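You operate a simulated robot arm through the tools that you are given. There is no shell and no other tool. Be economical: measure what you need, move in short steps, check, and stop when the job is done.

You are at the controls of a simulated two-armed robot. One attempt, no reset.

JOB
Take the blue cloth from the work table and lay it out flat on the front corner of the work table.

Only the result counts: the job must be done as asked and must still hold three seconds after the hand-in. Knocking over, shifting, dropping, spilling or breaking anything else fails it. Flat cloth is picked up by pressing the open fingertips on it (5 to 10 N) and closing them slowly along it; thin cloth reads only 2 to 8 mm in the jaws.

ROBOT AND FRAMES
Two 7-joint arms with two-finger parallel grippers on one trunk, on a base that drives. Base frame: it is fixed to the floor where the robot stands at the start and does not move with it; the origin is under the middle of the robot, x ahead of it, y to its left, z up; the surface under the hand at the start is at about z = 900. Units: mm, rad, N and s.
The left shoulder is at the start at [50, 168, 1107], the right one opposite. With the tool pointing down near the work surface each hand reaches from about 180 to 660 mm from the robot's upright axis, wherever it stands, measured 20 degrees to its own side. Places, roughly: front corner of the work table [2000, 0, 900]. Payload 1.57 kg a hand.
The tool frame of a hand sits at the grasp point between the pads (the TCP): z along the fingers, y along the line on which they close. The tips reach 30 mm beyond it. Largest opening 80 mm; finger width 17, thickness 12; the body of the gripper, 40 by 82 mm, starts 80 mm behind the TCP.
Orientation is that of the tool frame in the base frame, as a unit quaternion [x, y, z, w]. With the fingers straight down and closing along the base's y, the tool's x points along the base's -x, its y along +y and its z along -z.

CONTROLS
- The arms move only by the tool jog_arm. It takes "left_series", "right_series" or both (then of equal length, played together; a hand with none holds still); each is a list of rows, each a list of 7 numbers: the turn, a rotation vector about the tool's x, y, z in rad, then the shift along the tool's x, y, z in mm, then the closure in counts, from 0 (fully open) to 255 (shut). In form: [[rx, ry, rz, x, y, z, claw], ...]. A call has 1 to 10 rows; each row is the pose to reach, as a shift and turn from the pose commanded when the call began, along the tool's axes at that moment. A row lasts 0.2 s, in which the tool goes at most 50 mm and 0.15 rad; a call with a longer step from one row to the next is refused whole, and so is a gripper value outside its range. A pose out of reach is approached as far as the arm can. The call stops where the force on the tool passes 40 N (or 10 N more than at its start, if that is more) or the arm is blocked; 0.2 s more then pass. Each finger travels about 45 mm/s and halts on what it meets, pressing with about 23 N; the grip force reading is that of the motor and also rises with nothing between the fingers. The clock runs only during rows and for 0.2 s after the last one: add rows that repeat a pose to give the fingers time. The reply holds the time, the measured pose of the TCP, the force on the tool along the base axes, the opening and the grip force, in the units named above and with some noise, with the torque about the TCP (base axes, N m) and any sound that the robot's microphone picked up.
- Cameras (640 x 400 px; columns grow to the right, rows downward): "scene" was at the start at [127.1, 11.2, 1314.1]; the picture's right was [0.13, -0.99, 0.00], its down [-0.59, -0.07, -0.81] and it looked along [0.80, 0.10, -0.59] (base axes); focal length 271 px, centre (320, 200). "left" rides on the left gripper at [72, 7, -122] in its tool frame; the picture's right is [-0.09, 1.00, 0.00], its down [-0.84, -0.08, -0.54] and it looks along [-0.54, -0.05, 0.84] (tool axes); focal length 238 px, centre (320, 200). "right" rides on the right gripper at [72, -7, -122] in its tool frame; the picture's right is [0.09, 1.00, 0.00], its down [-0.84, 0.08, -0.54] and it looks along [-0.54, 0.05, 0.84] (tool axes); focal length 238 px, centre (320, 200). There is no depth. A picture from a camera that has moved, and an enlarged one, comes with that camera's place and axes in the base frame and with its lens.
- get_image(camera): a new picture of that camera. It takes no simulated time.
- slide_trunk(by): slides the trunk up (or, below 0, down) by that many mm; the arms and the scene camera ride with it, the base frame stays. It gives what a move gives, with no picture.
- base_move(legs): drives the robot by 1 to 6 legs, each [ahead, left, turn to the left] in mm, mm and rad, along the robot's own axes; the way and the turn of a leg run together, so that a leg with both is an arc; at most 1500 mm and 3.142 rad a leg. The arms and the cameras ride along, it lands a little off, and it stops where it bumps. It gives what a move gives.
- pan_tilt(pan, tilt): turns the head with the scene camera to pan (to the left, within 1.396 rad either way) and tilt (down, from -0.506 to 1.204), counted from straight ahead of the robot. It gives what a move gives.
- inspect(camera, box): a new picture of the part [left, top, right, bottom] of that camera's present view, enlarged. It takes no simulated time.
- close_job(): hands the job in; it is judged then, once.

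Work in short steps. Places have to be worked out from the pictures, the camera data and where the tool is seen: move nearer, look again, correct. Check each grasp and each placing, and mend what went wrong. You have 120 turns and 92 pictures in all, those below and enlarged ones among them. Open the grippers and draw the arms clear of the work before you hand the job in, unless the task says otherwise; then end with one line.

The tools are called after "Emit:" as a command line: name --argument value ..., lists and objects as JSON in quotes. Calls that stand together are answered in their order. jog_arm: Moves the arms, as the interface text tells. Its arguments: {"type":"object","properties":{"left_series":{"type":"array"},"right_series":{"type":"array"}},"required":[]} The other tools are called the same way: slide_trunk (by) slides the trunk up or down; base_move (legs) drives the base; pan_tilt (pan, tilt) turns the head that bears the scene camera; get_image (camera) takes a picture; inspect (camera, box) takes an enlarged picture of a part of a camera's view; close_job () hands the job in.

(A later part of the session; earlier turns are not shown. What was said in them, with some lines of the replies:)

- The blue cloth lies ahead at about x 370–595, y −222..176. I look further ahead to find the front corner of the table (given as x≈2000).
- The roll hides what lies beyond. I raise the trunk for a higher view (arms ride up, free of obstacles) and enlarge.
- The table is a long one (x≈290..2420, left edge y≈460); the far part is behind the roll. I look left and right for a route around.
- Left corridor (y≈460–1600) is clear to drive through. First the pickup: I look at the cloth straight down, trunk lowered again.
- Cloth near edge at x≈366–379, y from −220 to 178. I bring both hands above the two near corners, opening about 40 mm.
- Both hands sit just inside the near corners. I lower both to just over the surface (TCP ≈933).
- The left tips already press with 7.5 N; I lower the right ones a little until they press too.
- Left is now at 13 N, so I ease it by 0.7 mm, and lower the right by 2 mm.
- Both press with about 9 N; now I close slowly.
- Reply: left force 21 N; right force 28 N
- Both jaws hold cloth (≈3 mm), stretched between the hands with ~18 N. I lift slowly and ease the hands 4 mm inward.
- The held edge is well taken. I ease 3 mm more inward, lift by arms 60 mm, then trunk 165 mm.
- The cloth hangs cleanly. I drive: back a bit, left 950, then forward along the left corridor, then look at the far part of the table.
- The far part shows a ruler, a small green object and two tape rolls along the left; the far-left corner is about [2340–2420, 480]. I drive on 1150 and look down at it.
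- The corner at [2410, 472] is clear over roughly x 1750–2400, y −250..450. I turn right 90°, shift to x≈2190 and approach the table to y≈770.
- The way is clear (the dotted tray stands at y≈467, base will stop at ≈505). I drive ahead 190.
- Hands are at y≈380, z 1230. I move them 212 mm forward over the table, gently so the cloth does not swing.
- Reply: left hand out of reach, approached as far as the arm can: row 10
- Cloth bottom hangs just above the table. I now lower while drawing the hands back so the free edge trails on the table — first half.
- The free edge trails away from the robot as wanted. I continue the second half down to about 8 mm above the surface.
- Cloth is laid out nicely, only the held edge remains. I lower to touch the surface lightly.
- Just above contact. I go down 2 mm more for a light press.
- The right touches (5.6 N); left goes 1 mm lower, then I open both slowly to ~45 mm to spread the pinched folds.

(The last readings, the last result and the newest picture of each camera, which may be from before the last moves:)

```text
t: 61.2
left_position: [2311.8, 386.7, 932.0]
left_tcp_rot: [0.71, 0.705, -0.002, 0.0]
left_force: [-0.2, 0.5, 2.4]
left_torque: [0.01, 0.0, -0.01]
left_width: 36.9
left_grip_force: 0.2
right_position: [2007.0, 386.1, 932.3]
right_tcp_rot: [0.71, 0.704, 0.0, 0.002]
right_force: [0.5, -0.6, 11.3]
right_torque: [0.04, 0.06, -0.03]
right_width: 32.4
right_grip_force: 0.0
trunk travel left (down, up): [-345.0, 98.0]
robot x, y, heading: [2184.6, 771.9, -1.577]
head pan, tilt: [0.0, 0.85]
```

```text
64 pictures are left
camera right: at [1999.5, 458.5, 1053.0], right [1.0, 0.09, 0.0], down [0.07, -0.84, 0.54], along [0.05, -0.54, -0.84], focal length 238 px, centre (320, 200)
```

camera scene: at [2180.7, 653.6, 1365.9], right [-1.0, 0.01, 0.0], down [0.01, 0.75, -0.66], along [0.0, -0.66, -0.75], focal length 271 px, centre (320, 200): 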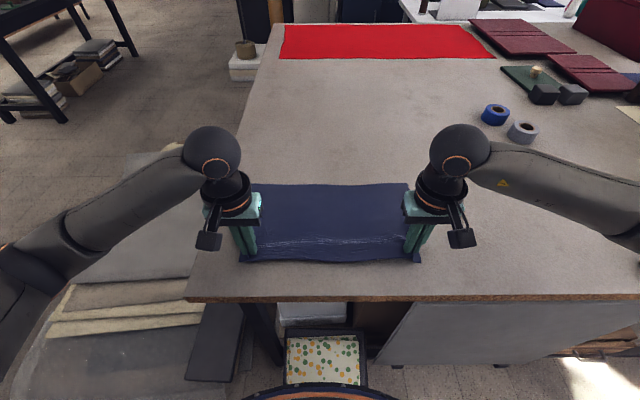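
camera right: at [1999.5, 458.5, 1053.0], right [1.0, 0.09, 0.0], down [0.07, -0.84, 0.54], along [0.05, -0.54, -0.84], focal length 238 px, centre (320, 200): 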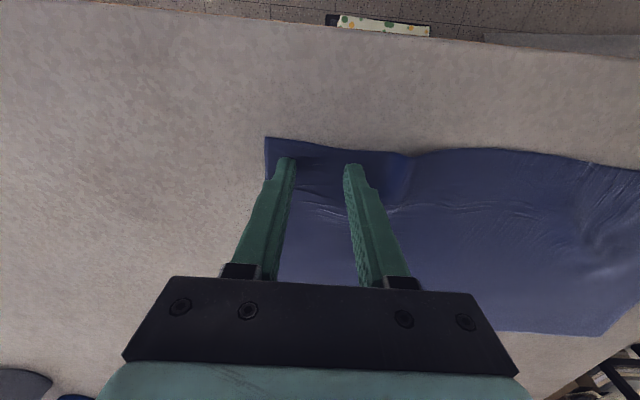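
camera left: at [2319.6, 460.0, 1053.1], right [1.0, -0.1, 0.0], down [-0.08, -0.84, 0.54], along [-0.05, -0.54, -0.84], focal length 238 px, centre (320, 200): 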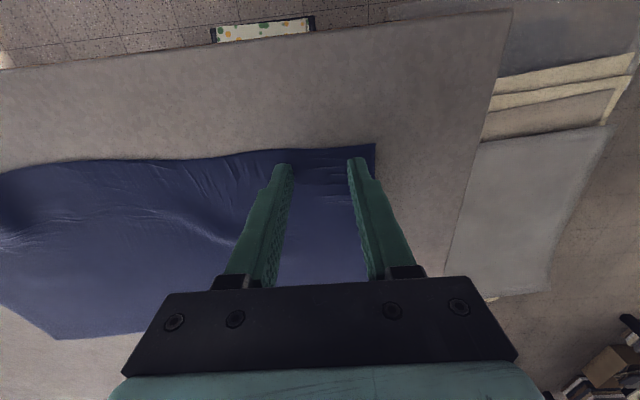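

The corners spread out; width is 383 of 398 mm, so ~15 mm slack. With tips pressed, I drag both hands outward by about 9 mm.

Emit:
jog_arm --left_series '[[0, 0, 0, 0, 0, 1, 132], [0, 0, 0, 0, 2, 1.2, 132], [0, 0, 0, 0, 4, 1.2, 132], [0, 0, 0, 0, 6, 1.2, 132], [0, 0, 0, 0, 8, 1.2, 132], [0, 0, 0, 0, 10, 1.2, 132]]' --right_series '[[0, 0, 0, 0, 0, 0, 132], [0, 0, 0, 0, -2, 0, 132], [0, 0, 0, 0, -4, 0, 132], [0, 0, 0, 0, -6, 0, 132], [0, 0, 0, 0, -8, 0, 132], [0, 0, 0, 0, -10, 0, 132]]'

Emit:
get_image --camera "left"

Emit:
get_image --camera "right"

Emit:
get_image --camera "scene"

```text
t: 62.6
left_position: [2320.1, 388.6, 931.5]
left_tcp_rot: [0.71, 0.704, -0.002, 0.001]
left_force: [-6.8, -1.6, 26.0]
left_torque: [0.05, -0.06, -0.02]
left_width: 36.2
left_grip_force: 0.1
right_position: [1994.8, 387.5, 932.5]
right_tcp_rot: [0.71, 0.704, 0.0, 0.001]
right_force: [-0.1, 0.6, 1.7]
right_torque: [0.02, 0.02, 0.03]
right_width: 37.2
right_grip_force: 0.0
trunk travel left (down, up): [-345.0, 98.0]
robot x, y, heading: [2180.4, 772.9, -1.577]
head pan, tilt: [0.0, 0.85]
```

```text
63 pictures are left
camera left: at [2327.6, 460.5, 1052.5], right [1.0, -0.1, 0.0], down [-0.08, -0.83, 0.55], along [-0.06, -0.54, -0.84], focal length 238 px, centre (320, 200)
```

left: 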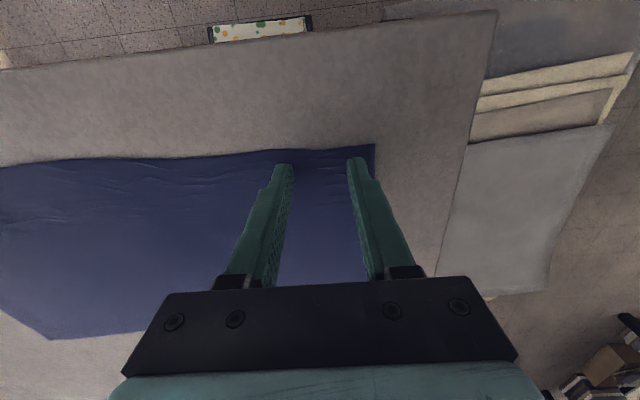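

```text
62 pictures are left
camera right: at [1988.1, 460.5, 1053.4], right [1.0, 0.09, 0.0], down [0.07, -0.84, 0.54], along [0.05, -0.54, -0.84], focal length 238 px, centre (320, 200)
```

right: 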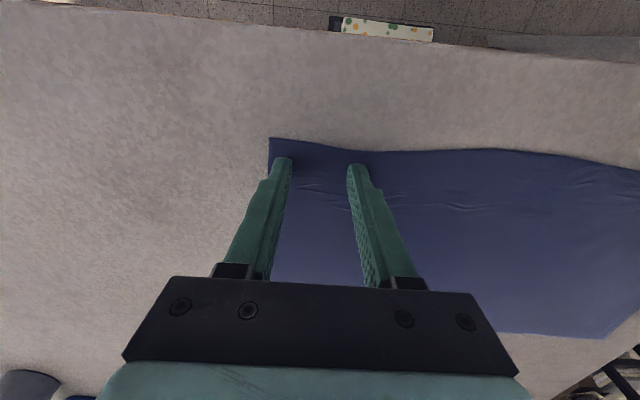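

```text
61 pictures are left
camera scene: at [2179.4, 655.2, 1366.2], right [-1.0, 0.01, 0.0], down [0.01, 0.75, -0.66], along [0.0, -0.66, -0.75], focal length 271 px, centre (320, 200)
```

scene: 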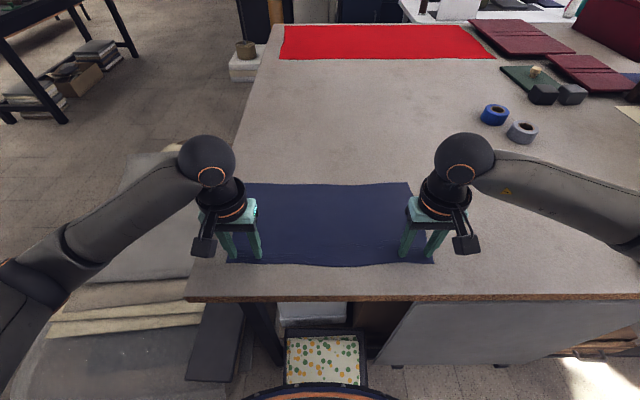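

The cloth is flat almost everywhere. I lift both hands straight up, slowly at first, keeping the opening.

Emit:
jog_arm --left_series '[[0, 0, 0, 0, 0, -2, 132], [0, 0, 0, 0, 0, -5, 132], [0, 0, 0, 0, 0, -15, 132], [0, 0, 0, 0, 0, -35, 132], [0, 0, 0, 0, 0, -65, 132], [0, 0, 0, 0, 0, -100, 132], [0, 0, 0, 0, 0, -140, 132], [0, 0, 0, 0, 0, -180, 132]]' --right_series '[[0, 0, 0, 0, 0, -2, 132], [0, 0, 0, 0, 0, -5, 132], [0, 0, 0, 0, 0, -15, 132], [0, 0, 0, 0, 0, -35, 132], [0, 0, 0, 0, 0, -65, 132], [0, 0, 0, 0, 0, -100, 132], [0, 0, 0, 0, 0, -140, 132], [0, 0, 0, 0, 0, -180, 132]]'

Emit:
get_image --camera "scene"

Emit:
get_image --camera "left"

Emit:
get_image --camera "right"

```text
t: 64.4
left_position: [2322.6, 382.3, 1110.5]
left_tcp_rot: [0.71, 0.704, -0.001, 0.0]
left_force: [0.0, 0.3, 1.1]
left_torque: [-0.02, -0.01, -0.01]
left_width: 38.7
left_grip_force: 0.0
right_position: [1994.6, 388.6, 1112.5]
right_tcp_rot: [0.709, 0.705, 0.001, 0.0]
right_force: [-0.6, 0.1, 0.9]
right_torque: [0.01, 0.01, -0.01]
right_width: 38.7
right_grip_force: 0.0
trunk travel left (down, up): [-345.0, 98.0]
robot x, y, heading: [2181.7, 773.2, -1.58]
head pan, tilt: [0.0, 0.85]
```

```text
60 pictures are left
camera scene: at [2180.8, 654.3, 1365.9], right [-1.0, 0.01, 0.0], down [0.01, 0.75, -0.66], along [0.0, -0.66, -0.75], focal length 271 px, centre (320, 200)
```

scene: 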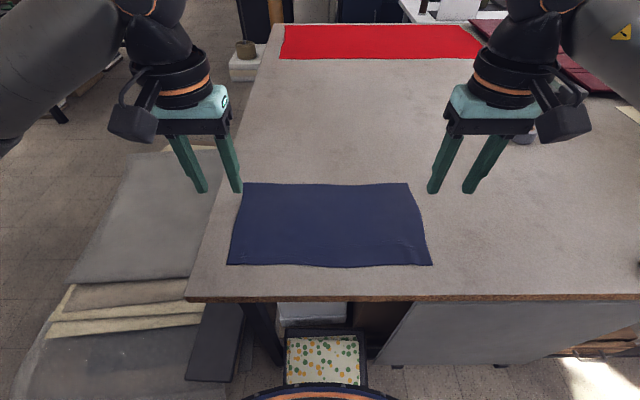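

```text
59 pictures are left
camera left: at [2329.6, 454.7, 1231.7], right [1.0, -0.1, 0.0], down [-0.08, -0.84, 0.54], along [-0.05, -0.54, -0.84], focal length 238 px, centre (320, 200)
```

left: 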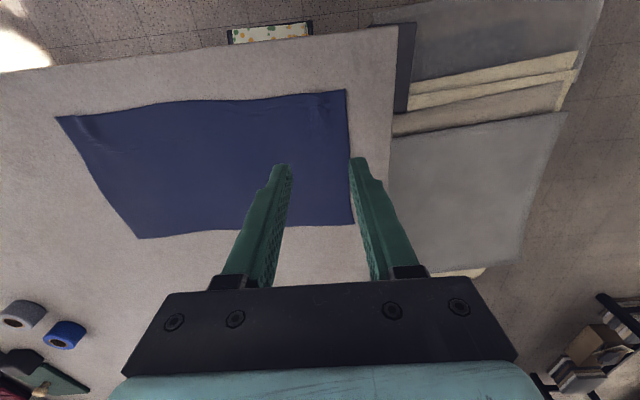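

```text
58 pictures are left
camera right: at [1986.7, 461.3, 1234.3], right [1.0, 0.09, 0.0], down [0.07, -0.84, 0.54], along [0.05, -0.54, -0.84], focal length 238 px, centre (320, 200)
```

right: 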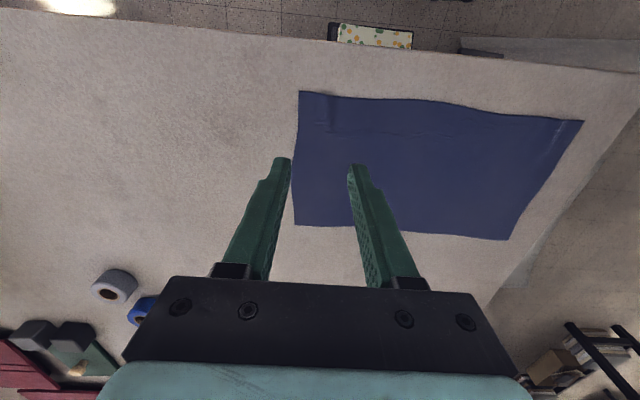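

The cloth lies flat with all corners on the table at x≈1965–2360, y≈170–405. I open the grippers fully and back off 250 mm so the arms are clear.

Emit:
jog_arm --left_series '[[0, 0, 0, 0, 0, -20, 0], [0, 0, 0, 0, 0, -20, 0], [0, 0, 0, 0, 0, -20, 0]]' --right_series '[[0, 0, 0, 0, 0, -20, 0], [0, 0, 0, 0, 0, -20, 0], [0, 0, 0, 0, 0, -20, 0]]'

Emit:
base_move --legs '[[-250, 0, 0]]'

Emit:
get_image --camera "scene"

```text
t: 65.2
left_position: [2319.7, 384.3, 1130.8]
left_tcp_rot: [0.71, 0.704, 0.001, 0.0]
left_force: [-0.5, -0.5, -0.2]
left_torque: [0.01, 0.0, 0.03]
left_width: 80.0
left_grip_force: 0.0
right_position: [1996.2, 389.5, 1131.6]
right_tcp_rot: [0.71, 0.704, -0.001, 0.001]
right_force: [-0.1, -0.4, 0.5]
right_torque: [-0.02, 0.0, 0.01]
right_width: 80.3
right_grip_force: 0.2
trunk travel left (down, up): [-345.0, 98.0]
robot x, y, heading: [2179.4, 771.9, -1.581]
head pan, tilt: [0.0, 0.85]
```

```text
t: 67.0
left_position: [2322.0, 632.7, 1129.7]
left_tcp_rot: [0.709, 0.705, -0.001, 0.001]
left_force: [0.7, -0.1, 0.7]
left_torque: [-0.05, 0.05, 0.04]
left_width: 79.9
left_grip_force: 0.0
right_position: [1997.0, 636.2, 1131.3]
right_tcp_rot: [0.71, 0.705, -0.001, 0.0]
right_force: [-0.2, -0.4, 0.7]
right_torque: [-0.02, -0.01, 0.04]
right_width: 80.0
right_grip_force: 0.0
trunk travel left (down, up): [-345.0, 98.0]
robot x, y, heading: [2182.4, 1019.5, -1.574]
head pan, tilt: [0.0, 0.85]
```

```text
57 pictures are left
camera scene: at [2182.5, 902.0, 1366.0], right [-1.0, 0.01, 0.0], down [0.0, 0.75, -0.66], along [0.0, -0.66, -0.75], focal length 271 px, centre (320, 200)
```

scene: 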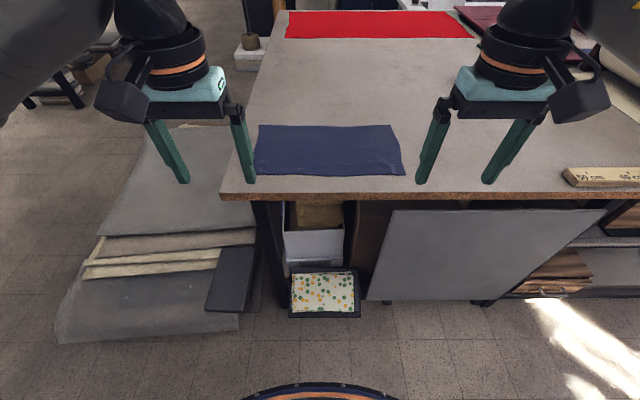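

The cloth lies flat on the corner, nothing else was touched, and the arms are clear with open grippers; I hand in.

Emit:
close_job

```text
The job is handed in.
```

The blue cloth is laid out flat on the front corner of the work table, covering roughly x 1965–2360 and y 170–405. I took the corner as the free one near [2410, 472]; your rough position [2000, 0] lies further in. Nothing else was moved in any picture I took, both grippers are open, and the arms are clear of the table.
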